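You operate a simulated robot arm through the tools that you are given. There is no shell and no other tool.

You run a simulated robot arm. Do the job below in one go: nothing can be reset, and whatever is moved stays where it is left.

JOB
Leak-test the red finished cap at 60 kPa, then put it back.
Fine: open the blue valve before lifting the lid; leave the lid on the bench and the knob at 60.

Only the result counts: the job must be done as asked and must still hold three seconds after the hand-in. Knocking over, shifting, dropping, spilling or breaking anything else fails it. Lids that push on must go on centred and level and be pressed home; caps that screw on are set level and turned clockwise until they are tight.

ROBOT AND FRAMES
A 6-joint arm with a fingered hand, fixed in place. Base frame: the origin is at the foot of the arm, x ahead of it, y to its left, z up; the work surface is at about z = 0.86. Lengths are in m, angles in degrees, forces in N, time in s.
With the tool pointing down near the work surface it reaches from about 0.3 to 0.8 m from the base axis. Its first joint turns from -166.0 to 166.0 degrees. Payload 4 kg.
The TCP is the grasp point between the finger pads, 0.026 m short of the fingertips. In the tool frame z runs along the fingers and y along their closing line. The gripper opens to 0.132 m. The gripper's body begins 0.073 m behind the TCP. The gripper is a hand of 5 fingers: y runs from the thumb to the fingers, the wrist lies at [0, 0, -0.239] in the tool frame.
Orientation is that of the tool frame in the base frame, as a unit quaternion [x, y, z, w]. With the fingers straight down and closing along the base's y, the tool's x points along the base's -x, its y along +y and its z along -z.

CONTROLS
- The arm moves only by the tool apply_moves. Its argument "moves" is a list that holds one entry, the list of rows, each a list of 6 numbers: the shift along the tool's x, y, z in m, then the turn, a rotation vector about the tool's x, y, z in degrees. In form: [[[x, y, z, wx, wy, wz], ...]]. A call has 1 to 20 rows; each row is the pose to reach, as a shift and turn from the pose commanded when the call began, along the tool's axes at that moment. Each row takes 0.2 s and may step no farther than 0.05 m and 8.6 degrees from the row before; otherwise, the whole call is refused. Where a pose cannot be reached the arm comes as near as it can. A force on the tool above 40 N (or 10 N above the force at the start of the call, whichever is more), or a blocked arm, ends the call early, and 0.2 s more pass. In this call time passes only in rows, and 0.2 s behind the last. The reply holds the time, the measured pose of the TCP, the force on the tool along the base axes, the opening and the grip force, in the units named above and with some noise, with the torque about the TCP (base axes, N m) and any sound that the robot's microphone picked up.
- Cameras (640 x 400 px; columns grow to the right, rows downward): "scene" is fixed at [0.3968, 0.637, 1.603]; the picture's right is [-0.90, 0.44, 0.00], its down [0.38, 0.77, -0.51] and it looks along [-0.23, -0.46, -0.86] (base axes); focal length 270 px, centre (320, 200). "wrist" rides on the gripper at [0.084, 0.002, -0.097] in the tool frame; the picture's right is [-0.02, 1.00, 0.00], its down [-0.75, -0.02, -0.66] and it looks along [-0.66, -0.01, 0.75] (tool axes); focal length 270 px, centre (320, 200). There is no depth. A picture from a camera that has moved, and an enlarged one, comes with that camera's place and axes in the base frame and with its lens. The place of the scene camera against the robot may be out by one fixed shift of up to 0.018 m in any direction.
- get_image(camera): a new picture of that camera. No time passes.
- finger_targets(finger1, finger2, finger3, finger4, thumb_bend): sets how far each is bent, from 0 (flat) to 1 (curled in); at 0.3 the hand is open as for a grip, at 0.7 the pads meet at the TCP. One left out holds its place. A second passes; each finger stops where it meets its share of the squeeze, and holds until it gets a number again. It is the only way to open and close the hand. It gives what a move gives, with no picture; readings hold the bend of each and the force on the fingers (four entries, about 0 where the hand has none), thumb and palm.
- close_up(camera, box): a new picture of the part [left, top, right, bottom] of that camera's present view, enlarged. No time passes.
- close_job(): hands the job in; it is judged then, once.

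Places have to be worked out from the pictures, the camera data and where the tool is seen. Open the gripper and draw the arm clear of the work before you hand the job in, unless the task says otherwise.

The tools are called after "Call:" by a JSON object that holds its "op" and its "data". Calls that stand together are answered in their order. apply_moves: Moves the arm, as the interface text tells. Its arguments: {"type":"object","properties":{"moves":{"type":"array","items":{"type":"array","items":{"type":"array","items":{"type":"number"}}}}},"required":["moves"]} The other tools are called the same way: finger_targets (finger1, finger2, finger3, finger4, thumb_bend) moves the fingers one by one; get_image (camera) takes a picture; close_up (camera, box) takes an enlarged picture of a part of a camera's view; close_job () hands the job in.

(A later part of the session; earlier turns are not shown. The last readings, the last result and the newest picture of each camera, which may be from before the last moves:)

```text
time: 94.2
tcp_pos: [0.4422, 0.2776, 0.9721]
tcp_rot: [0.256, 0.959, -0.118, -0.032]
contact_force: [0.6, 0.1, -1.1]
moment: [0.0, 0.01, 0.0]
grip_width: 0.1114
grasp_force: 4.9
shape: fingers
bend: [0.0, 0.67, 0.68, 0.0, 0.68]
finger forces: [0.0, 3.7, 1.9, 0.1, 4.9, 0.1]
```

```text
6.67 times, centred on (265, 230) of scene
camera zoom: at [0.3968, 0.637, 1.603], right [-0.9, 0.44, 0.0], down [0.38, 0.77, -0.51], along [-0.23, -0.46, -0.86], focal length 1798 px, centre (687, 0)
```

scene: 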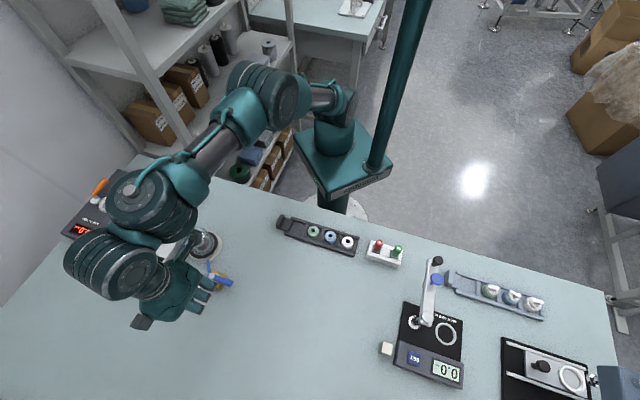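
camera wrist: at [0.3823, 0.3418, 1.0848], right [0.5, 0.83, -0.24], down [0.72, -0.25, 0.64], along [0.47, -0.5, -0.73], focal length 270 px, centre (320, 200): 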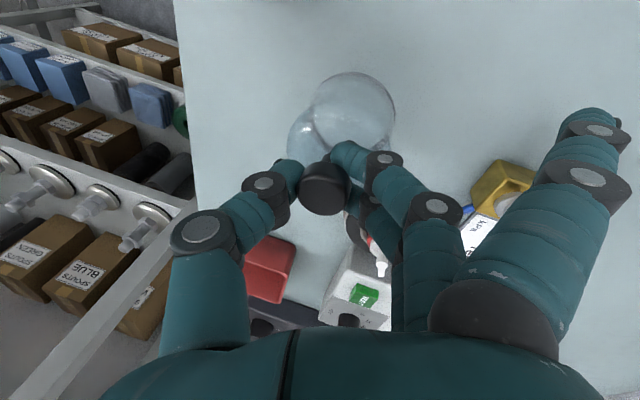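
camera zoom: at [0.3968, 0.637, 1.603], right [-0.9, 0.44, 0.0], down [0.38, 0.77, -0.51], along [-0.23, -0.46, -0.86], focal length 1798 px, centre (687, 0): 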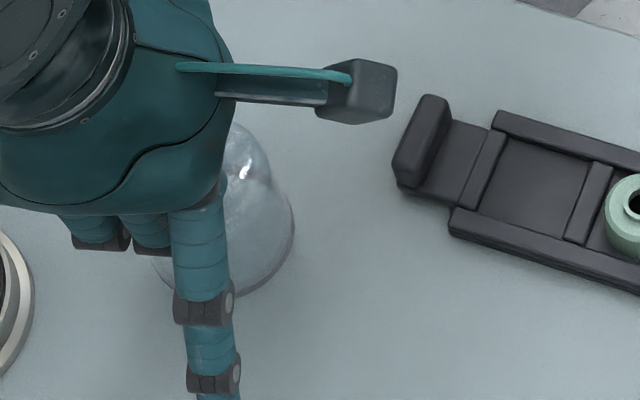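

No contact yet at TCP z 0.972; I continue downward in 1.5–2 mm steps.

Call:
{"op": "apply_moves", "data": {"moves": [[[0, 0.0005, 0.0019, 0, 0, 0], [0, 0.001, 0.0039, 0, 0, 0], [0, 0.0015, 0.0058, 0, 0, 0], [0, 0.0019, 0.0078, 0, 0, 0], [0, 0.0024, 0.0097, 0, 0, 0]]]}}

Call:
{"op": "close_up", "data": {"camera": "wrist", "box": [260, 50, 420, 230]}}

Call:
{"op": "close_up", "data": {"camera": "scene", "box": [230, 200, 300, 260]}}

```text
time: 95.4
tcp_pos: [0.443, 0.2764, 0.9639]
tcp_rot: [0.257, 0.959, -0.118, -0.032]
contact_force: [-0.2, 0.6, -0.4]
moment: [0.01, 0.0, 0.0]
grip_width: 0.1112
grasp_force: 5.1
shape: fingers
bend: [0.0, 0.67, 0.68, 0.0, 0.68]
finger forces: [0.0, 3.6, 2.1, 0.1, 4.9, 0.0]
```

```text
2.22 times, centred on (340, 140) of wrist
camera zoom: at [0.3828, 0.3419, 1.0565], right [0.5, 0.83, -0.24], down [0.72, -0.25, 0.64], along [0.47, -0.5, -0.73], focal length 601 px, centre (276, 333)
```

zoom: 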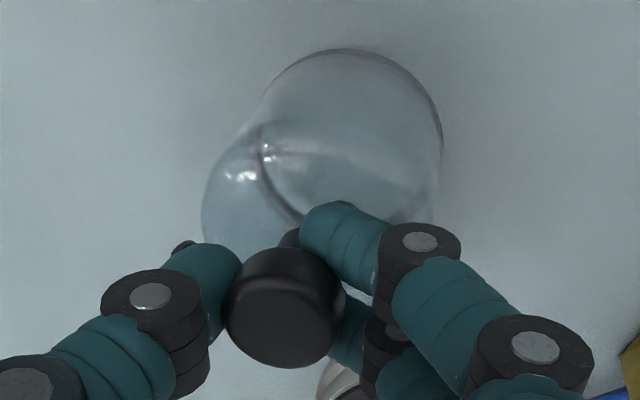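

```text
6.67 times, centred on (265, 230) of scene
camera zoom: at [0.3968, 0.637, 1.603], right [-0.9, 0.44, 0.0], down [0.38, 0.77, -0.51], along [-0.23, -0.46, -0.86], focal length 1798 px, centre (687, 0)
```

zoom: 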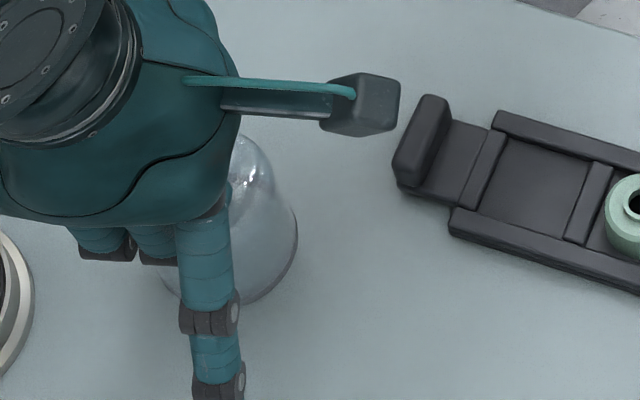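

Still free; shadows show the rim within a few mm of the bench. I continue in small steps.

Call:
{"op": "apply_moves", "data": {"moves": [[[0, 0.0004, 0.0015, 0, 0, 0], [0, 0.0007, 0.0029, 0, 0, 0], [0, 0.0011, 0.0044, 0, 0, 0], [0, 0.0015, 0.0058, 0, 0, 0], [0, 0.0018, 0.0073, 0, 0, 0]]]}}

Call:
{"op": "close_up", "data": {"camera": "wrist", "box": [260, 50, 420, 230]}}

Call:
{"op": "close_up", "data": {"camera": "scene", "box": [230, 200, 300, 260]}}

```text
time: 96.6
tcp_pos: [0.4411, 0.279, 0.9563]
tcp_rot: [0.256, 0.959, -0.118, -0.031]
contact_force: [-0.3, -0.3, -0.3]
moment: [-0.01, 0.0, 0.0]
grip_width: 0.1113
grasp_force: 5.1
shape: fingers
bend: [0.0, 0.67, 0.68, 0.0, 0.68]
finger forces: [0.1, 3.6, 2.0, 0.0, 4.7, 0.0]
```

```text
2.22 times, centred on (340, 140) of wrist
camera zoom: at [0.3817, 0.3424, 1.0487], right [0.5, 0.83, -0.24], down [0.72, -0.25, 0.64], along [0.47, -0.5, -0.73], focal length 601 px, centre (276, 333)
```

zoom: 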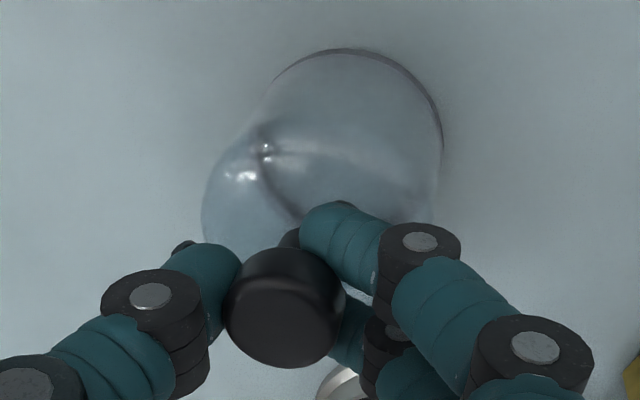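

```text
6.67 times, centred on (265, 230) of scene
camera zoom: at [0.3968, 0.637, 1.603], right [-0.9, 0.44, 0.0], down [0.38, 0.77, -0.51], along [-0.23, -0.46, -0.86], focal length 1798 px, centre (687, 0)
```

zoom: 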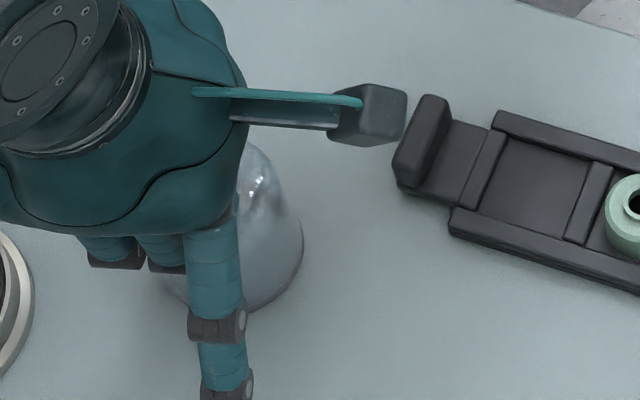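

Not touching yet; I keep lowering gently.

Call:
{"op": "apply_moves", "data": {"moves": [[[0, 0.0004, 0.0015, 0, 0, 0], [0, 0.0007, 0.0029, 0, 0, 0], [0, 0.0011, 0.0044, 0, 0, 0], [0, 0.0015, 0.0058, 0, 0, 0]]]}}

Call:
{"op": "close_up", "data": {"camera": "wrist", "box": [260, 50, 420, 230]}}

Call:
{"op": "close_up", "data": {"camera": "scene", "box": [235, 205, 285, 250]}}

```text
time: 97.6
tcp_pos: [0.4411, 0.2787, 0.9499]
tcp_rot: [0.258, 0.959, -0.118, -0.03]
contact_force: [1.9, 2.5, 17.6]
moment: [0.17, -0.01, -0.02]
grip_width: 0.1124
grasp_force: 14.1
shape: fingers
bend: [0.0, 0.71, 0.7, 0.0, 0.68]
finger forces: [0.1, 14.9, 5.9, 0.0, 6.9, 0.0]
```

```text
2.22 times, centred on (340, 140) of wrist
camera zoom: at [0.3821, 0.3423, 1.0439], right [0.5, 0.83, -0.24], down [0.72, -0.25, 0.64], along [0.47, -0.5, -0.73], focal length 601 px, centre (276, 333)
```

zoom: 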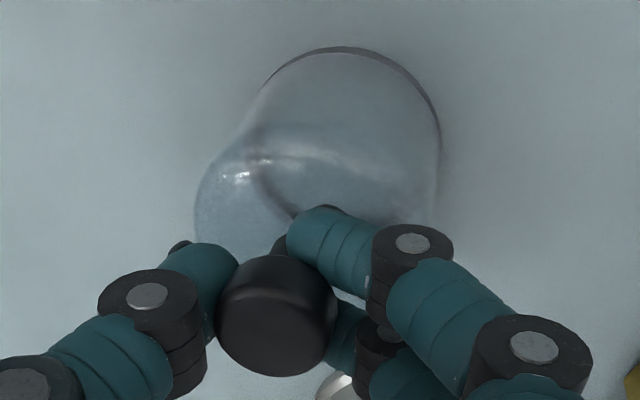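

```text
8.89 times, centred on (260, 228) of scene
camera zoom: at [0.3968, 0.637, 1.603], right [-0.9, 0.44, 0.0], down [0.38, 0.77, -0.51], along [-0.23, -0.46, -0.86], focal length 2397 px, centre (853, -44)
```

zoom: 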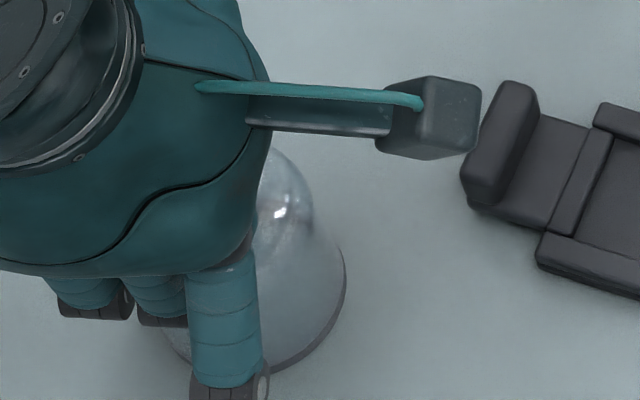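

The lid is on the bench (17.6 N). I relieve the load by 1.5 mm and release the knob.

Call:
{"op": "apply_moves", "data": {"moves": [[[0, -0.0004, -0.0015, 0, 0, 0], [0, -0.0004, -0.0015, 0, 0, 0]]]}}

Call:
{"op": "finger_targets", "data": {"finger2": 0.57, "finger3": 0.57, "thumb_bend": 0.57}}

Call:
{"op": "close_up", "data": {"camera": "wrist", "box": [260, 50, 420, 230]}}

Call:
{"op": "close_up", "data": {"camera": "scene", "box": [235, 205, 285, 250]}}

```text
time: 98.2
tcp_pos: [0.4427, 0.2782, 0.952]
tcp_rot: [0.257, 0.958, -0.119, -0.032]
contact_force: [2.4, 2.5, 9.8]
moment: [0.11, 0.0, -0.03]
grip_width: 0.112
grasp_force: 11.4
shape: fingers
bend: [0.0, 0.71, 0.7, 0.0, 0.68]
finger forces: [0.0, 12.9, 4.5, 0.0, 5.5, 0.1]
```

```text
time: 99.2
tcp_pos: [0.4418, 0.2778, 0.9513]
tcp_rot: [0.258, 0.958, -0.12, -0.032]
contact_force: [-1.9, -1.6, 14.5]
moment: [0.07, 0.08, -0.01]
grip_width: 0.1264
grasp_force: 6.6
shape: fingers
bend: [0.0, 0.72, 0.72, 0.0, 0.56]
finger forces: [0.1, 7.1, 6.7, 0.0, 0.0, 0.1]
```

```text
2.22 times, centred on (340, 140) of wrist
camera zoom: at [0.3819, 0.3421, 1.0445], right [0.5, 0.83, -0.24], down [0.72, -0.25, 0.64], along [0.47, -0.5, -0.73], focal length 601 px, centre (276, 333)
```

zoom: 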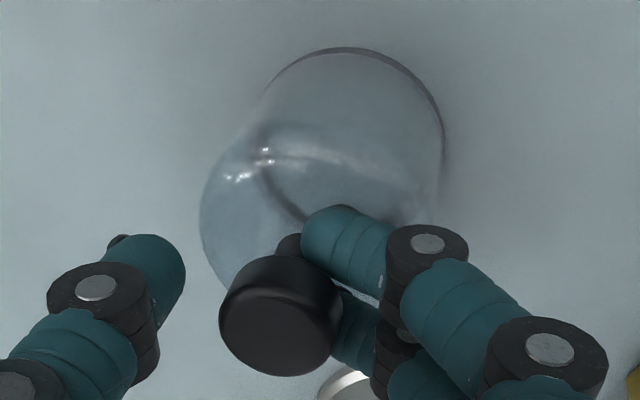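

```text
8.89 times, centred on (260, 228) of scene
camera zoom: at [0.3968, 0.637, 1.603], right [-0.9, 0.44, 0.0], down [0.38, 0.77, -0.51], along [-0.23, -0.46, -0.86], focal length 2397 px, centre (853, -44)
```

zoom: 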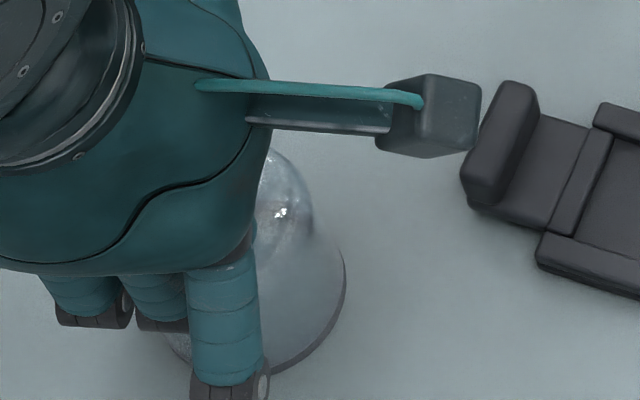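

The thumb is off, but fingers 2 and 3 are pressed between knob and dome (14 N up). I raise 3 mm to unload them, ease the hand toward the finger side, and reopen.

Call:
{"op": "apply_moves", "data": {"moves": [[[0, -0.0004, -0.0015, 0, 0, 0], [0, -0.0007, -0.0029, 0, 0, 0]]]}}

Call:
{"op": "finger_targets", "data": {"finger2": 0.53, "finger3": 0.53, "thumb_bend": 0.5}}

Call:
{"op": "close_up", "data": {"camera": "wrist", "box": [260, 50, 420, 230]}}

```text
time: 99.8
tcp_pos: [0.4432, 0.2779, 0.9555]
tcp_rot: [0.256, 0.959, -0.119, -0.032]
contact_force: [-3.2, -2.4, 12.2]
moment: [0.02, 0.07, 0.04]
grip_width: 0.1265
grasp_force: 5.9
shape: fingers
bend: [0.0, 0.69, 0.69, 0.0, 0.56]
finger forces: [0.1, 5.7, 5.6, 0.1, 0.0, 0.0]
```

```text
time: 100.8
tcp_pos: [0.4422, 0.2772, 0.9555]
tcp_rot: [0.257, 0.959, -0.118, -0.032]
contact_force: [-2.1, -3.8, 14.8]
moment: [-0.01, 0.01, -0.01]
grip_width: 0.1365
grasp_force: 7.6
shape: fingers
bend: [0.0, 0.7, 0.7, 0.0, 0.5]
finger forces: [0.1, 7.1, 7.1, 0.0, 0.0, 0.1]
```

```text
2.22 times, centred on (340, 140) of wrist
camera zoom: at [0.383, 0.3419, 1.048], right [0.5, 0.83, -0.24], down [0.72, -0.25, 0.64], along [0.47, -0.5, -0.73], focal length 601 px, centre (276, 333)
```

zoom: 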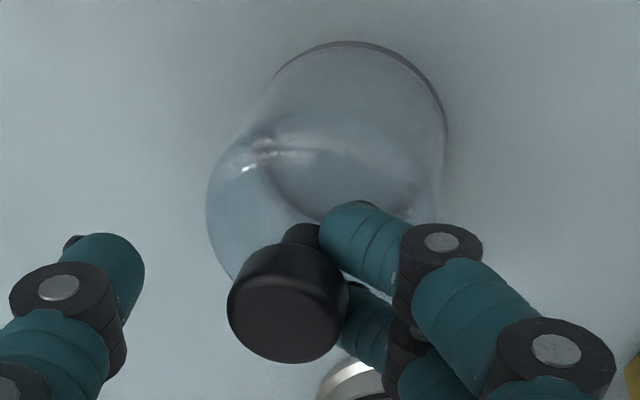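

The fingertips are opening against the dome's slope. I ease the hand up and toward the finger side together in small steps so they slide out clear of the knob.

Call:
{"op": "apply_moves", "data": {"moves": [[[0, 0.0014, -0.0024, 0, 0, 0], [0, 0.0029, -0.0049, 0, 0, 0], [0, 0.0043, -0.0073, 0, 0, 0]]]}}

Call:
{"op": "close_up", "data": {"camera": "wrist", "box": [240, 50, 440, 230]}}

Call:
{"op": "close_up", "data": {"camera": "scene", "box": [235, 205, 285, 250]}}

```text
time: 101.6
tcp_pos: [0.4443, 0.2824, 0.961]
tcp_rot: [0.257, 0.959, -0.119, -0.032]
contact_force: [-1.2, -2.3, 15.2]
moment: [0.14, -0.13, -0.03]
grip_width: 0.1364
grasp_force: 7.9
shape: fingers
bend: [0.0, 0.61, 0.61, 0.0, 0.5]
finger forces: [0.0, 6.9, 7.7, 0.0, 0.0, 0.0]
```

```text
2.22 times, centred on (340, 140) of wrist
camera zoom: at [0.3855, 0.3476, 1.0543], right [0.5, 0.83, -0.24], down [0.72, -0.25, 0.64], along [0.47, -0.5, -0.73], focal length 601 px, centre (276, 333)
```

zoom: 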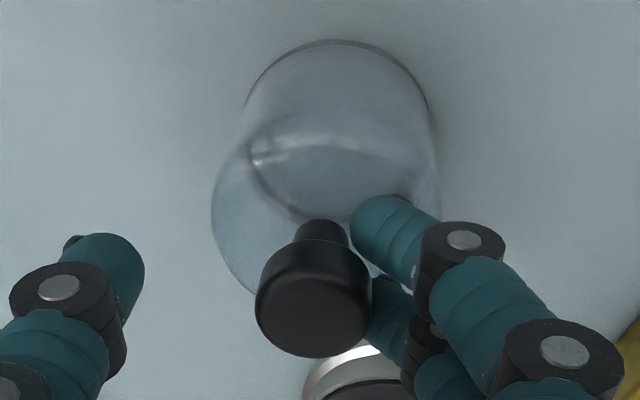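

```text
8.89 times, centred on (260, 228) of scene
camera zoom: at [0.3968, 0.637, 1.603], right [-0.9, 0.44, 0.0], down [0.38, 0.77, -0.51], along [-0.23, -0.46, -0.86], focal length 2397 px, centre (853, -44)
```

zoom: 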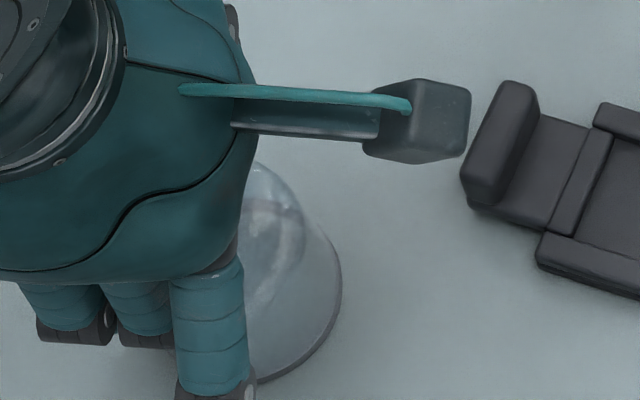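

The fingers have come out past the knob (bend 0.61) and only rest on the dome. I now lift straight up in steps.

Call:
{"op": "apply_moves", "data": {"moves": [[[0, 0.0, -0.004, 0, 0, 0], [0, -0.001, -0.008, 0, 0, 0], [0, -0.002, -0.013, 0, 0, 0], [0, -0.004, -0.022, 0, 0, 0], [0, -0.008, -0.04, 0, 0, 0]]]}}

Call:
{"op": "close_up", "data": {"camera": "wrist", "box": [240, 30, 440, 210]}}

Call:
{"op": "close_up", "data": {"camera": "scene", "box": [225, 195, 285, 250]}}

```text
time: 102.8
tcp_pos: [0.4473, 0.2851, 1.0023]
tcp_rot: [0.257, 0.959, -0.118, -0.033]
contact_force: [-1.3, 0.5, -0.2]
moment: [0.01, -0.01, 0.03]
grip_width: 0.1365
grasp_force: 0.1
shape: fingers
bend: [0.0, 0.53, 0.53, 0.0, 0.5]
finger forces: [0.0, 0.0, 0.0, 0.0, 0.0, 0.0]
```

```text
2.22 times, centred on (340, 120) of wrist
camera zoom: at [0.3868, 0.3493, 1.0944], right [0.5, 0.83, -0.24], down [0.72, -0.25, 0.64], along [0.47, -0.5, -0.73], focal length 601 px, centre (276, 378)
```

zoom: 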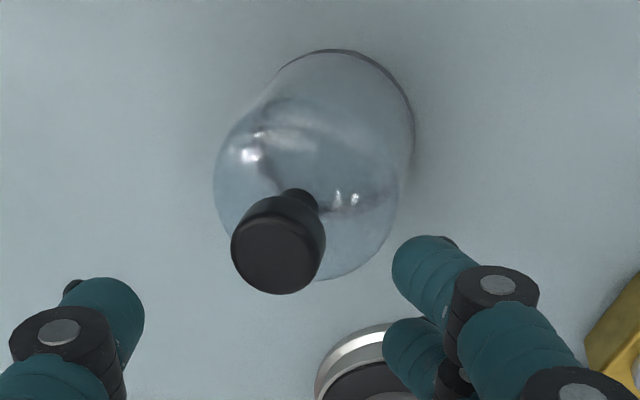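

```text
7.27 times, centred on (255, 222) of scene
camera zoom: at [0.3968, 0.637, 1.603], right [-0.9, 0.44, 0.0], down [0.38, 0.77, -0.51], along [-0.23, -0.46, -0.86], focal length 1961 px, centre (793, 36)
```

zoom: 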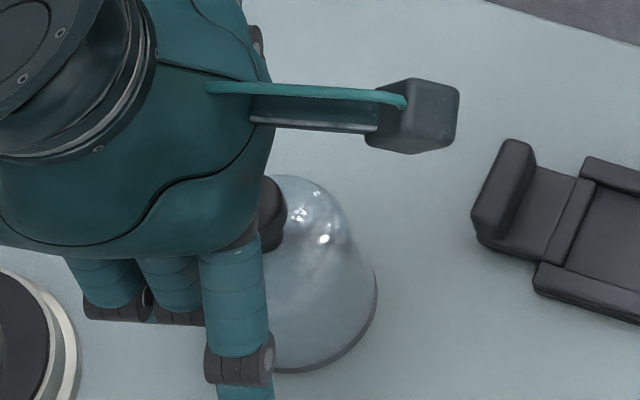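

The lid stands free and upright on the bench. I rise well clear and bring the tool back to vertical.

Call:
{"op": "apply_moves", "data": {"moves": [[[0, -0.005, -0.02, 0, 0, 0], [0, -0.01, -0.04, -3.5, 0, 0], [0, -0.015, -0.06, -7, 0, 0], [0, -0.0175, -0.07, -10.5, 0, 0], [0, -0.0175, -0.07, -14.1, 0, 0], [0, -0.0175, -0.07, -14.1, 0, 0]]]}}

Call:
{"op": "get_image", "data": {"camera": "scene"}}

Call:
{"op": "get_image", "data": {"camera": "wrist"}}

```text
time: 104.2
tcp_pos: [0.4459, 0.2816, 1.0741]
tcp_rot: [0.259, 0.966, 0.001, 0.0]
contact_force: [-0.4, 0.8, -1.0]
moment: [-0.01, 0.01, 0.03]
grip_width: 0.1361
grasp_force: 0.0
shape: fingers
bend: [0.0, 0.53, 0.53, 0.0, 0.5]
finger forces: [0.0, 0.0, 0.1, 0.0, 0.0, 0.0]
```

```text
taken
```

scene: 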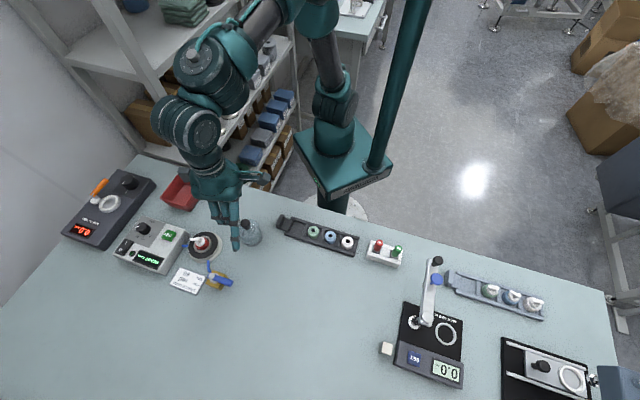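

```text
taken
camera wrist: at [0.3736, 0.3267, 1.1696], right [0.52, 0.86, 0.0], down [0.64, -0.39, 0.66], along [0.56, -0.34, -0.75], focal length 270 px, centre (320, 200)
```

wrist: 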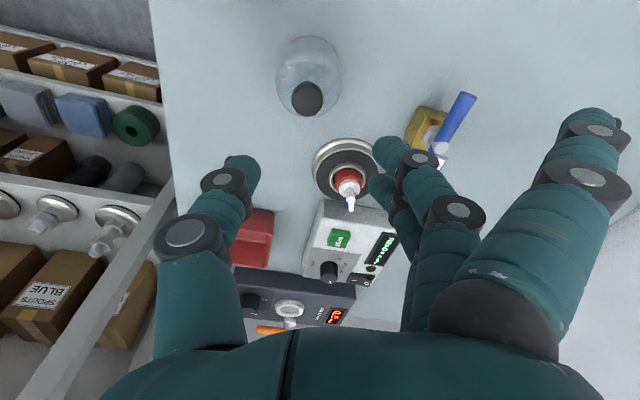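

All is in order: lid upright on the bench near (0.441, 0.275), cap in the ring, tester back to READY. Next I return for the cap: hover over it with the hand at the same yaw.

Call:
{"op": "apply_moves", "data": {"moves": [[[-0.032, 0.0082, 0, 0, 0, 0], [-0.065, 0.0167, 0, 0, 0, 0], [-0.098, 0.0252, 0.02, 0, 0, 0], [-0.1297, 0.0333, 0.05, 0, 0, 0], [-0.1297, 0.0333, 0.08, 0, 0, 0], [-0.1297, 0.0333, 0.08, 0, 0, 0]]]}}

Call:
{"op": "close_up", "data": {"camera": "wrist", "box": [220, 40, 420, 210]}}

Call:
{"op": "close_up", "data": {"camera": "scene", "box": [170, 210, 290, 300]}}

```text
time: 105.6
tcp_pos: [0.5755, 0.2474, 0.993]
tcp_rot: [0.258, 0.966, 0.0, 0.001]
contact_force: [0.7, -0.2, 0.2]
moment: [-0.01, 0.01, 0.01]
grip_width: 0.1363
grasp_force: 0.1
shape: fingers
bend: [0.0, 0.53, 0.53, 0.0, 0.5]
finger forces: [0.1, 0.0, 0.0, 0.1, 0.1, 0.0]
```

```text
2.35 times, centred on (320, 125) of wrist
camera zoom: at [0.503, 0.2923, 1.0886], right [0.52, 0.86, 0.0], down [0.64, -0.39, 0.66], along [0.56, -0.34, -0.75], focal length 636 px, centre (320, 376)
```

zoom: 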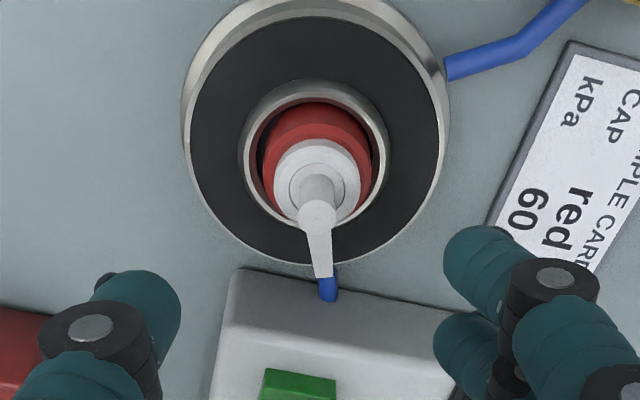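

```text
4.44 times, centred on (230, 255) of scene
camera zoom: at [0.3968, 0.637, 1.603], right [-0.9, 0.44, 0.0], down [0.38, 0.77, -0.51], along [-0.23, -0.46, -0.86], focal length 1199 px, centre (720, -44)
```

zoom: 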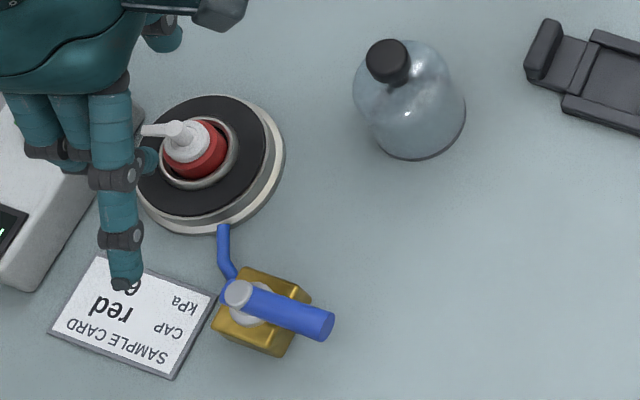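

The cap's axis is at about tool (0, 0). I shift −0.0035 in y (natural grip centre), curl finger 1, and descend to TCP z≈0.922 so the tips stay just above the ring.

Call:
{"op": "finger_targets", "data": {"finger1": 1.0, "finger2": 0.53, "finger3": 0.53, "finger4": 1.0, "thumb_bend": 0.53}}

Call:
{"op": "apply_moves", "data": {"moves": [[[0, -0.0035, 0.015, 0, 0, 0], [0, -0.0035, 0.035, 0, 0, 0], [0, -0.0035, 0.055, 0, 0, 0], [0, -0.0035, 0.066, 0, 0, 0], [0, -0.0035, 0.071, 0, 0, 0], [0, -0.0035, 0.071, 0, 0, 0]]]}}

Call:
{"op": "close_up", "data": {"camera": "wrist", "box": [220, 80, 420, 230]}}

Call:
{"op": "close_up", "data": {"camera": "scene", "box": [185, 225, 235, 265]}}

```text
time: 106.6
tcp_pos: [0.575, 0.2491, 0.9927]
tcp_rot: [0.259, 0.966, 0.0, 0.0]
contact_force: [0.2, -0.2, 0.1]
moment: [0.0, -0.01, 0.0]
grip_width: 0.0511
grasp_force: 0.2
shape: fingers
bend: [1.0, 0.53, 0.53, 1.0, 0.53]
finger forces: [0.0, 0.1, 0.1, 0.0, 0.1, 0.0]
```

```text
time: 108.0
tcp_pos: [0.5739, 0.2439, 0.924]
tcp_rot: [0.259, 0.966, 0.0, 0.0]
contact_force: [0.2, 0.1, 0.7]
moment: [0.0, 0.0, 0.03]
grip_width: 0.0511
grasp_force: 0.1
shape: fingers
bend: [1.0, 0.53, 0.53, 1.0, 0.53]
finger forces: [0.0, 0.0, 0.1, 0.1, 0.1, 0.0]
```

```text
2.67 times, centred on (320, 155) of wrist
camera zoom: at [0.5017, 0.2887, 1.0192], right [0.52, 0.86, 0.0], down [0.64, -0.39, 0.66], along [0.56, -0.34, -0.75], focal length 721 px, centre (320, 320)
```

zoom: 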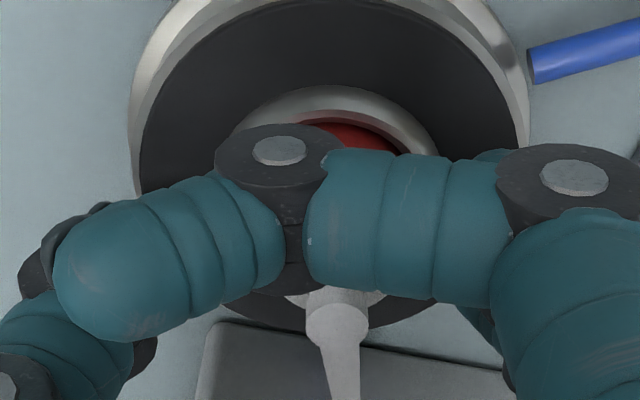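

```text
10.00 times, centred on (210, 245) of scene
camera zoom: at [0.3968, 0.637, 1.603], right [-0.9, 0.44, 0.0], down [0.38, 0.77, -0.51], along [-0.23, -0.46, -0.86], focal length 2697 px, centre (1420, -250)
```

zoom: 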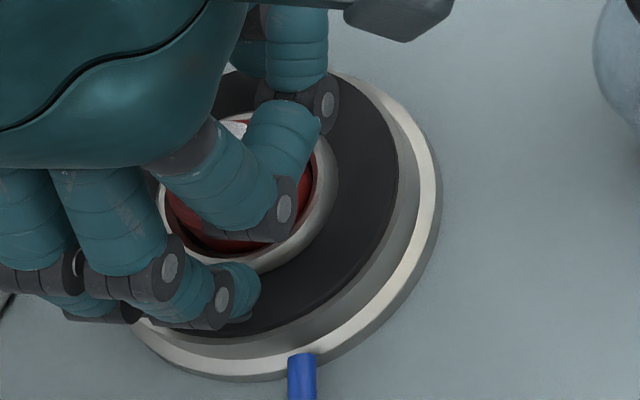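

The cap axis is at tool (−0.002, +0.004), as wanted. I trim −0.0015 in x, lower 3 mm and close on the cap.

Call:
{"op": "apply_moves", "data": {"moves": [[[-0.0015, 0, 0.0015, 0, 0, 0], [-0.0015, 0, 0.003, 0, 0, 0], [-0.0015, 0, 0.003, 0, 0, 0]]]}}

Call:
{"op": "finger_targets", "data": {"finger2": 0.7, "finger3": 0.7, "thumb_bend": 0.7}}

Call:
{"op": "close_up", "data": {"camera": "wrist", "box": [220, 80, 420, 230]}}

Call:
{"op": "close_up", "data": {"camera": "scene", "box": [185, 225, 235, 265]}}

```text
time: 108.8
tcp_pos: [0.5741, 0.2456, 0.919]
tcp_rot: [0.26, 0.966, 0.001, 0.0]
contact_force: [0.2, -0.2, -0.2]
moment: [0.01, -0.03, -0.04]
grip_width: 0.0514
grasp_force: 0.0
shape: fingers
bend: [1.0, 0.53, 0.53, 1.0, 0.53]
finger forces: [0.0, 0.0, 0.0, 0.0, 0.0, 0.1]
```

```text
time: 109.8
tcp_pos: [0.574, 0.2439, 0.9205]
tcp_rot: [0.259, 0.966, 0.0, 0.001]
contact_force: [3.9, 1.1, 3.2]
moment: [0.12, -0.18, -0.06]
grip_width: 0.0451
grasp_force: 8.4
shape: fingers
bend: [1.0, 0.6, 0.62, 1.0, 0.67]
finger forces: [0.0, 4.8, 6.3, 0.0, 6.2, 0.1]
```

```text
2.67 times, centred on (320, 155) of wrist
camera zoom: at [0.5029, 0.288, 1.0159], right [0.52, 0.86, 0.0], down [0.64, -0.39, 0.66], along [0.56, -0.34, -0.75], focal length 721 px, centre (320, 320)
```

zoom: 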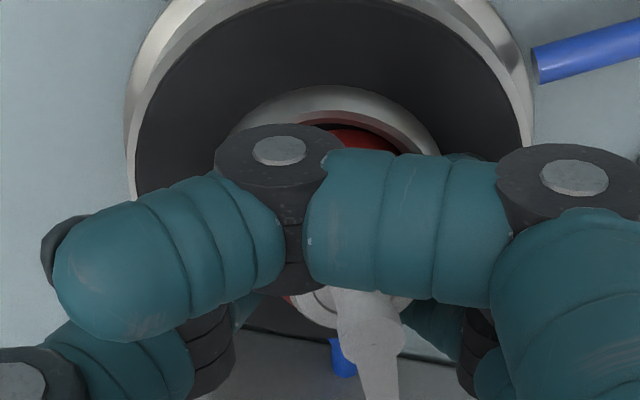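

```text
10.00 times, centred on (210, 245) of scene
camera zoom: at [0.3968, 0.637, 1.603], right [-0.9, 0.44, 0.0], down [0.38, 0.77, -0.51], along [-0.23, -0.46, -0.86], focal length 2697 px, centre (1420, -250)
```

zoom: 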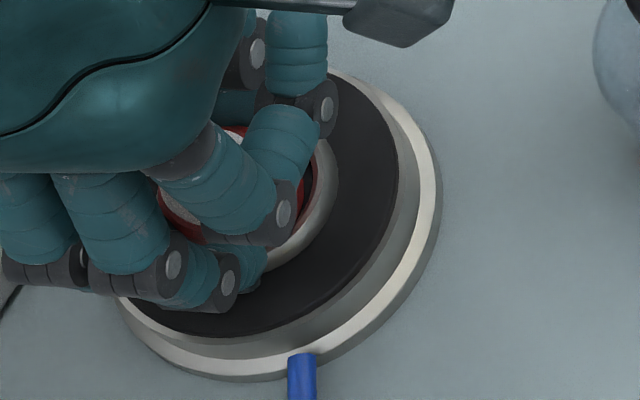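

The fingertips caught the ring edge again and stalled, so the thumb shoved the cap sideways. I reopen, rise 1 cm and will grip the white collar above the ring instead.

Call:
{"op": "finger_targets", "data": {"finger2": 0.53, "finger3": 0.53, "thumb_bend": 0.53}}

Call:
{"op": "apply_moves", "data": {"moves": [[[0, 0, -0.005, 0, 0, 0], [0, 0, -0.03, 0, 0, 0], [0, 0, -0.06, 0, 0, 0]]]}}

Call:
{"op": "finger_targets", "data": {"finger1": 0.0}}

Call:
{"op": "close_up", "data": {"camera": "wrist", "box": [230, 60, 400, 190]}}

Call:
{"op": "close_up", "data": {"camera": "scene", "box": [185, 225, 235, 265]}}

```text
time: 110.8
tcp_pos: [0.5743, 0.2433, 0.9184]
tcp_rot: [0.259, 0.966, 0.0, 0.0]
contact_force: [-0.3, 0.0, -0.8]
moment: [0.03, -0.02, -0.01]
grip_width: 0.0508
grasp_force: 0.0
shape: fingers
bend: [1.0, 0.53, 0.53, 1.0, 0.53]
finger forces: [0.1, 0.0, 0.1, 0.0, 0.0, 0.1]
```

```text
time: 111.6
tcp_pos: [0.5747, 0.2441, 0.9789]
tcp_rot: [0.26, 0.966, 0.0, 0.0]
contact_force: [0.6, 0.3, 1.3]
moment: [0.01, -0.03, 0.01]
grip_width: 0.051
grasp_force: 0.0
shape: fingers
bend: [1.0, 0.53, 0.53, 1.0, 0.53]
finger forces: [0.1, 0.0, 0.0, 0.0, 0.0, 0.0]
```

```text
time: 112.6
tcp_pos: [0.5745, 0.2444, 0.9795]
tcp_rot: [0.259, 0.966, 0.0, 0.0]
contact_force: [-0.1, -0.3, -0.1]
moment: [0.01, -0.03, -0.03]
grip_width: 0.1312
grasp_force: 0.2
shape: fingers
bend: [0.0, 0.53, 0.53, 1.0, 0.53]
finger forces: [0.0, 0.0, 0.0, 0.0, 0.1, 0.0]
```

```text
3.08 times, centred on (315, 125) of wrist
camera zoom: at [0.5028, 0.288, 1.075], right [0.52, 0.86, 0.0], down [0.64, -0.39, 0.66], along [0.56, -0.34, -0.75], focal length 832 px, centre (335, 431)
```

zoom: 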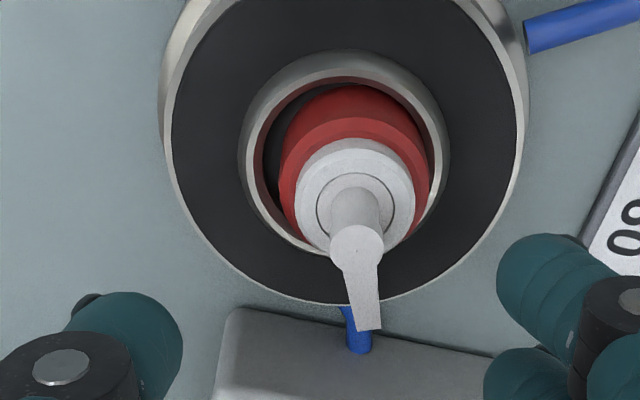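

```text
10.00 times, centred on (210, 245) of scene
camera zoom: at [0.3968, 0.637, 1.603], right [-0.9, 0.44, 0.0], down [0.38, 0.77, -0.51], along [-0.23, -0.46, -0.86], focal length 2697 px, centre (1420, -250)
```

zoom: 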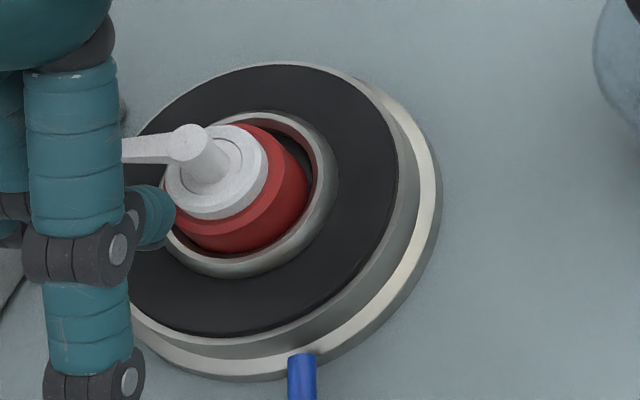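

The cap is upright against the ring's right side, axis at tool (0.001, 0.0056). I shift +0.0026 in y and lower to TCP z≈0.930 to take the collar, leaving finger 1 flat for view.

Call:
{"op": "apply_moves", "data": {"moves": [[[0.0005, 0.0026, 0.015, 0, 0, 0], [0.0005, 0.0026, 0.03, 0, 0, 0], [0.0005, 0.0026, 0.042, 0, 0, 0], [0.0005, 0.0026, 0.0495, 0, 0, 0], [0.0005, 0.0026, 0.0495, 0, 0, 0]]]}}

Call:
{"op": "close_up", "data": {"camera": "wrist", "box": [220, 80, 420, 230]}}

Call:
{"op": "close_up", "data": {"camera": "scene", "box": [180, 215, 240, 295]}}

```text
time: 113.8
tcp_pos: [0.5748, 0.2484, 0.9279]
tcp_rot: [0.26, 0.966, 0.001, 0.001]
contact_force: [0.1, -0.6, -0.2]
moment: [0.02, -0.04, -0.01]
grip_width: 0.1311
grasp_force: 0.0
shape: fingers
bend: [0.0, 0.53, 0.53, 1.0, 0.53]
finger forces: [0.0, 0.1, 0.1, 0.0, 0.0, 0.1]
```

```text
2.67 times, centred on (320, 155) of wrist
camera zoom: at [0.503, 0.2909, 1.025], right [0.52, 0.86, 0.0], down [0.64, -0.39, 0.66], along [0.56, -0.34, -0.75], focal length 721 px, centre (320, 320)
```

zoom: 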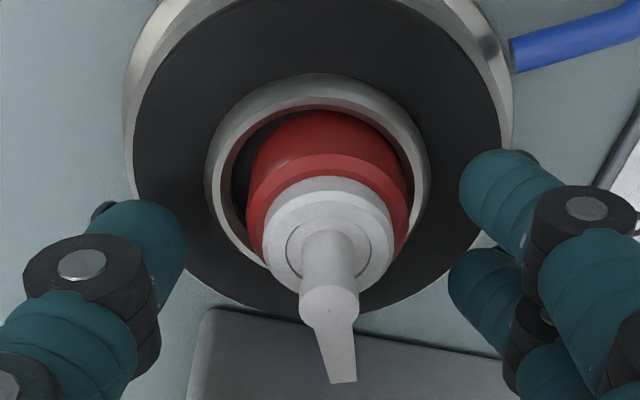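

```text
5.00 times, centred on (210, 255) of scene
camera zoom: at [0.3968, 0.637, 1.603], right [-0.9, 0.44, 0.0], down [0.38, 0.77, -0.51], along [-0.23, -0.46, -0.86], focal length 1348 px, centre (870, -75)
```

zoom: 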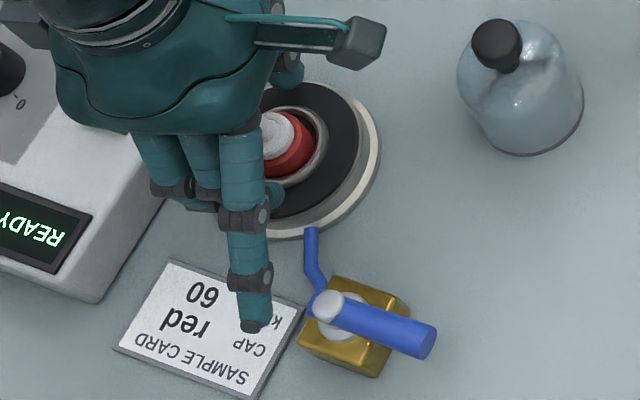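

The cap is centred (y≈+0.002); I trim −0.002 in x, rise 2 mm so the tips clear the red shoulder, and close on the collar.

Call:
{"op": "apply_moves", "data": {"moves": [[[-0.002, 0, -0.002, 0, 0, 0], [-0.002, 0, -0.002, 0, 0, 0]]]}}

Call:
{"op": "finger_targets", "data": {"finger2": 0.7, "finger3": 0.7, "thumb_bend": 0.7}}

Call:
{"op": "close_up", "data": {"camera": "wrist", "box": [220, 80, 420, 230]}}

Call:
{"op": "close_up", "data": {"camera": "scene", "box": [180, 225, 240, 270]}}

```text
time: 114.4
tcp_pos: [0.5755, 0.2468, 0.9305]
tcp_rot: [0.259, 0.966, -0.001, 0.0]
contact_force: [-0.2, -0.9, 0.6]
moment: [-0.02, -0.01, -0.02]
grip_width: 0.131
grasp_force: 0.2
shape: fingers
bend: [0.0, 0.53, 0.53, 1.0, 0.53]
finger forces: [0.1, 0.0, 0.0, 0.1, 0.0, 0.0]
```

```text
time: 115.4
tcp_pos: [0.5765, 0.246, 0.9329]
tcp_rot: [0.259, 0.966, 0.0, 0.0]
contact_force: [-0.1, -0.4, 3.2]
moment: [0.03, -0.05, -0.03]
grip_width: 0.1131
grasp_force: 8.5
shape: fingers
bend: [0.0, 0.64, 0.65, 1.0, 0.67]
finger forces: [0.0, 5.4, 4.2, 0.0, 7.7, 0.1]
```

```text
2.67 times, centred on (320, 155) of wrist
camera zoom: at [0.5048, 0.2905, 1.0281], right [0.52, 0.86, 0.0], down [0.64, -0.39, 0.66], along [0.56, -0.34, -0.75], focal length 721 px, centre (320, 320)
```

zoom: 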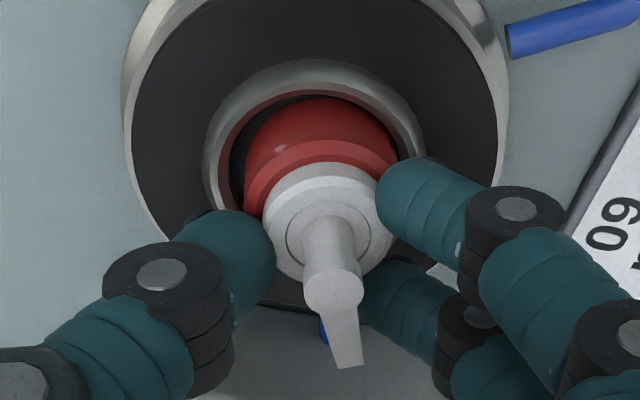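

```text
8.89 times, centred on (210, 248) of scene
camera zoom: at [0.3968, 0.637, 1.603], right [-0.9, 0.44, 0.0], down [0.38, 0.77, -0.51], along [-0.23, -0.46, -0.86], focal length 2397 px, centre (1298, -222)
```

zoom: 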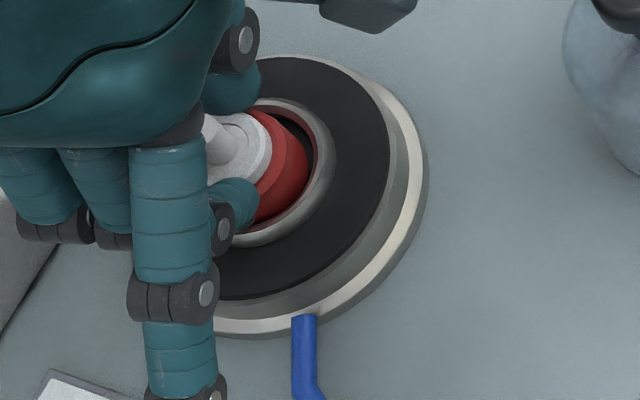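

A balanced hold on the collar (5.4/4.2/7.7 N). I lift slowly 1.5 cm and check for slip or tilt.

Call:
{"op": "apply_moves", "data": {"moves": [[[0, 0, -0.003, 0, 0, 0], [0, 0, -0.007, 0, 0, 0], [0, 0, -0.012, 0, 0, 0], [0, 0, -0.02, 0, 0, 0], [0, 0, -0.02, 0, 0, 0]]]}}

Call:
{"op": "close_up", "data": {"camera": "wrist", "box": [220, 80, 420, 230]}}

Call:
{"op": "close_up", "data": {"camera": "scene", "box": [180, 215, 240, 265]}}

```text
time: 116.6
tcp_pos: [0.5763, 0.2467, 0.9525]
tcp_rot: [0.259, 0.966, -0.001, 0.0]
contact_force: [0.6, 0.3, 0.3]
moment: [-0.01, 0.03, -0.03]
grip_width: 0.1133
grasp_force: 7.7
shape: fingers
bend: [0.0, 0.64, 0.65, 1.0, 0.67]
finger forces: [0.0, 5.0, 3.7, 0.1, 7.4, 0.0]
```

```text
2.67 times, centred on (320, 155) of wrist
camera zoom: at [0.5056, 0.2903, 1.0486], right [0.52, 0.86, 0.0], down [0.64, -0.39, 0.66], along [0.56, -0.34, -0.75], focal length 721 px, centre (320, 320)
```

zoom: 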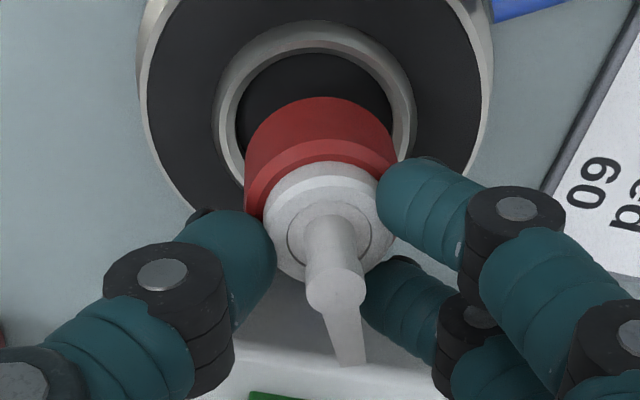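

```text
8.00 times, centred on (210, 240) of scene
camera zoom: at [0.3968, 0.637, 1.603], right [-0.9, 0.44, 0.0], down [0.38, 0.77, -0.51], along [-0.23, -0.46, -0.86], focal length 2158 px, centre (1200, -120)
```

zoom: 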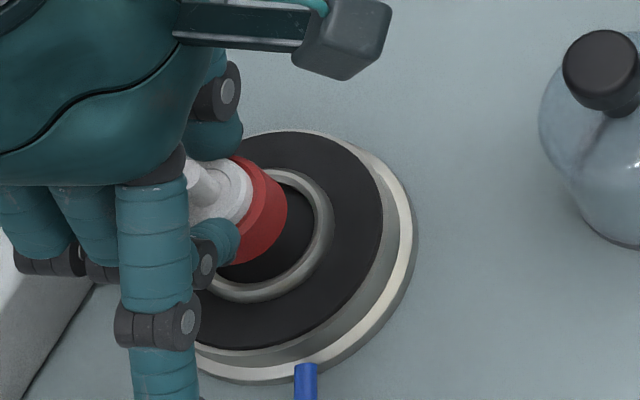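

The cap is out of the ring, held with a ~3.6° lean. I level it (−3.6° about tool x) and carry it back to its original spot at (0.4927, 0.1456).

Call:
{"op": "apply_moves", "data": {"moves": [[[0, 0, -0.02, 0, 0, 0], [0.001, -0.006, -0.04, -1, 0, 0], [0.005, -0.03, -0.045, -2, 0, 0], [0.01, -0.06, -0.045, -3, 0, 0], [0.015, -0.09, -0.045, -3.6, 0, 0], [0.02, -0.12, -0.045, -3.6, 0, 0], [0.0218, -0.1332, -0.045, -3.6, 0, 0], [0.0218, -0.1332, -0.045, -3.6, 0, 0]]]}}

Call:
{"op": "close_up", "data": {"camera": "wrist", "box": [220, 80, 420, 230]}}

Call:
{"op": "get_image", "data": {"camera": "scene"}}

```text
time: 118.4
tcp_pos: [0.4894, 0.1415, 0.9968]
tcp_rot: [0.259, 0.965, 0.031, 0.008]
contact_force: [-0.1, -0.6, 0.3]
moment: [0.0, 0.05, 0.01]
grip_width: 0.1131
grasp_force: 8.3
shape: fingers
bend: [0.0, 0.64, 0.65, 1.0, 0.67]
finger forces: [0.0, 5.1, 3.5, 0.0, 7.3, 0.1]
```

```text
2.67 times, centred on (320, 155) of wrist
camera zoom: at [0.4151, 0.1805, 1.0921], right [0.52, 0.85, 0.06], down [0.62, -0.43, 0.66], along [0.59, -0.3, -0.75], focal length 721 px, centre (320, 320)
```

zoom: 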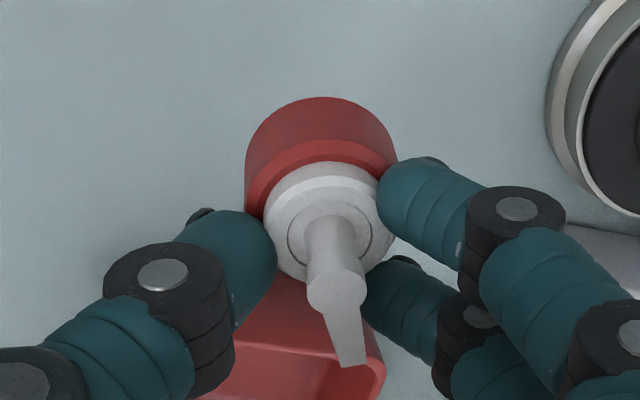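

```text
taken
```

scene: 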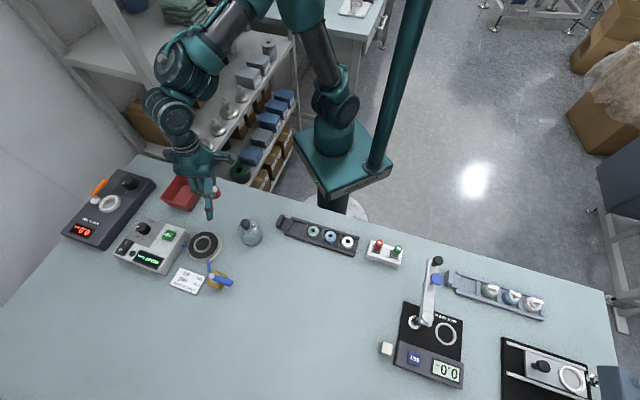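

The cap is over its old place and looks level. I correct 1.6 mm and lower to ~1 cm above the bench.

Call:
{"op": "apply_moves", "data": {"moves": [[[-0.0008, 0.0001, 0.02, 0, 0, 0], [-0.0008, -0.0011, 0.04, 0, 0, 0], [-0.0008, -0.0024, 0.06, 0, 0, 0], [-0.0008, -0.0031, 0.072, 0, 0, 0], [-0.0008, -0.0031, 0.072, 0, 0, 0]]]}}

Call:
{"op": "close_up", "data": {"camera": "wrist", "box": [220, 80, 420, 230]}}

Call:
{"op": "close_up", "data": {"camera": "scene", "box": [190, 180, 260, 230]}}

```text
time: 119.6
tcp_pos: [0.4924, 0.143, 0.9275]
tcp_rot: [0.259, 0.965, 0.031, 0.008]
contact_force: [-0.1, 0.5, -0.4]
moment: [0.02, 0.01, 0.04]
grip_width: 0.113
grasp_force: 8.3
shape: fingers
bend: [0.0, 0.64, 0.65, 1.0, 0.67]
finger forces: [0.0, 5.0, 3.4, 0.0, 7.2, 0.1]
```

```text
2.67 times, centred on (320, 155) of wrist
camera zoom: at [0.4172, 0.1819, 1.0228], right [0.52, 0.85, 0.06], down [0.62, -0.43, 0.66], along [0.59, -0.3, -0.75], focal length 721 px, centre (320, 320)
```

zoom: 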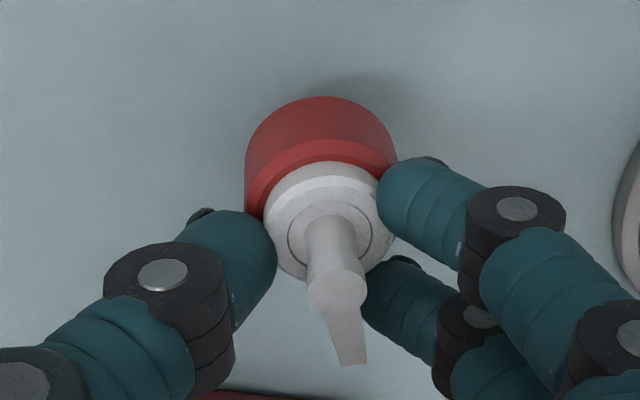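

```text
8.00 times, centred on (225, 205) of scene
camera zoom: at [0.3968, 0.637, 1.603], right [-0.9, 0.44, 0.0], down [0.38, 0.77, -0.51], along [-0.23, -0.46, -0.86], focal length 2158 px, centre (1080, 160)
```

zoom: 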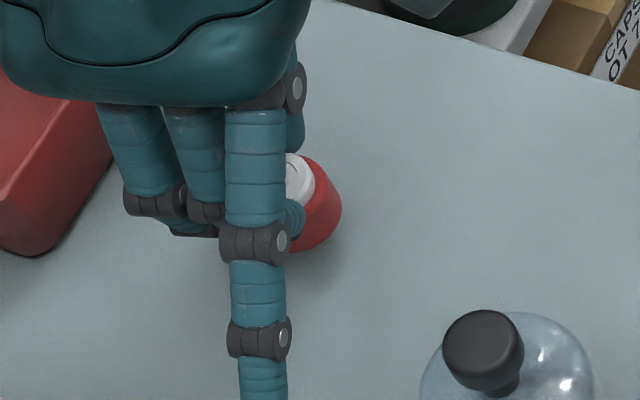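

About 1.7 mm off the original centre; I correct that and lower in 2 mm steps to the bench.

Call:
{"op": "apply_moves", "data": {"moves": [[[0.001, -0.0016, 0.004, 0, 0, 0], [0.001, -0.0019, 0.008, 0, 0, 0], [0.001, -0.002, 0.01, 0, 0, 0], [0.001, -0.0022, 0.012, 0, 0, 0], [0.001, -0.0023, 0.014, 0, 0, 0]]]}}

Call:
{"op": "close_up", "data": {"camera": "wrist", "box": [220, 80, 420, 230]}}

Call:
{"op": "close_up", "data": {"camera": "scene", "box": [200, 185, 250, 225]}}

```text
time: 120.8
tcp_pos: [0.4914, 0.1416, 0.911]
tcp_rot: [0.258, 0.966, 0.031, 0.009]
contact_force: [-0.2, -0.4, -0.5]
moment: [0.0, -0.02, 0.02]
grip_width: 0.1129
grasp_force: 8.1
shape: fingers
bend: [0.0, 0.64, 0.65, 1.0, 0.67]
finger forces: [0.0, 5.2, 3.4, 0.0, 7.2, 0.0]
```

```text
2.67 times, centred on (320, 155) of wrist
camera zoom: at [0.4166, 0.1807, 1.008], right [0.52, 0.85, 0.06], down [0.62, -0.43, 0.66], along [0.59, -0.3, -0.75], focal length 721 px, centre (320, 320)
```

zoom: 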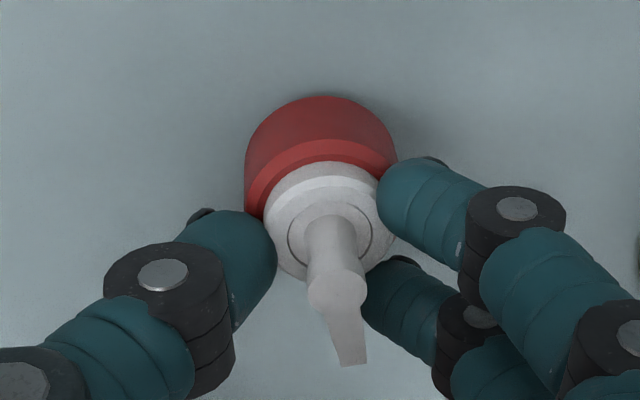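

```text
10.00 times, centred on (225, 205) of scene
camera zoom: at [0.3968, 0.637, 1.603], right [-0.9, 0.44, 0.0], down [0.38, 0.77, -0.51], along [-0.23, -0.46, -0.86], focal length 2697 px, centre (1270, 150)
```

zoom: 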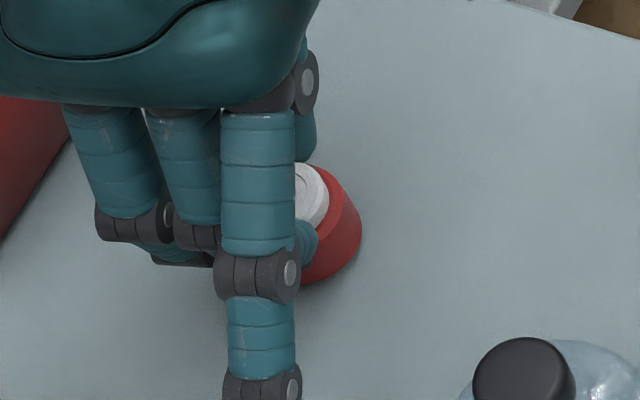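

Nearly down but no contact yet; I go on in 1 mm steps.

Call:
{"op": "apply_moves", "data": {"moves": [[[0, -0.0001, 0.001, 0, 0, 0], [0, -0.0001, 0.002, 0, 0, 0], [0, -0.0002, 0.003, 0, 0, 0], [0, -0.0003, 0.004, 0, 0, 0]]]}}

Call:
{"op": "close_up", "data": {"camera": "wrist", "box": [220, 80, 420, 230]}}

```text
time: 121.8
tcp_pos: [0.4927, 0.1414, 0.9072]
tcp_rot: [0.258, 0.966, 0.03, 0.009]
contact_force: [-0.5, -0.1, 2.1]
moment: [0.04, 0.0, 0.02]
grip_width: 0.1128
grasp_force: 8.1
shape: fingers
bend: [0.0, 0.64, 0.66, 1.0, 0.67]
finger forces: [0.1, 5.4, 3.1, 0.0, 7.8, 0.0]
```

```text
2.67 times, centred on (320, 155) of wrist
camera zoom: at [0.4167, 0.1802, 1.0034], right [0.52, 0.85, 0.06], down [0.62, -0.43, 0.66], along [0.59, -0.3, -0.75], focal length 721 px, centre (320, 320)
```

zoom: 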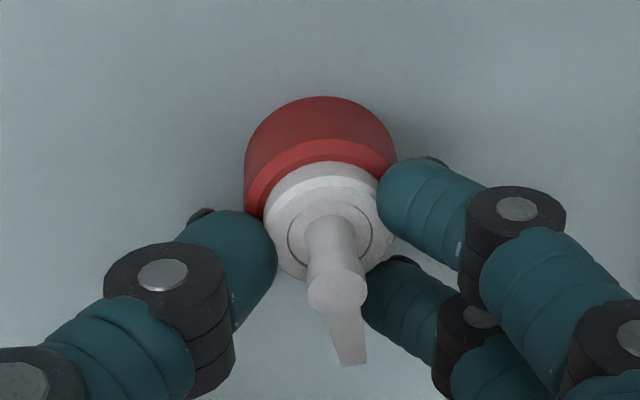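

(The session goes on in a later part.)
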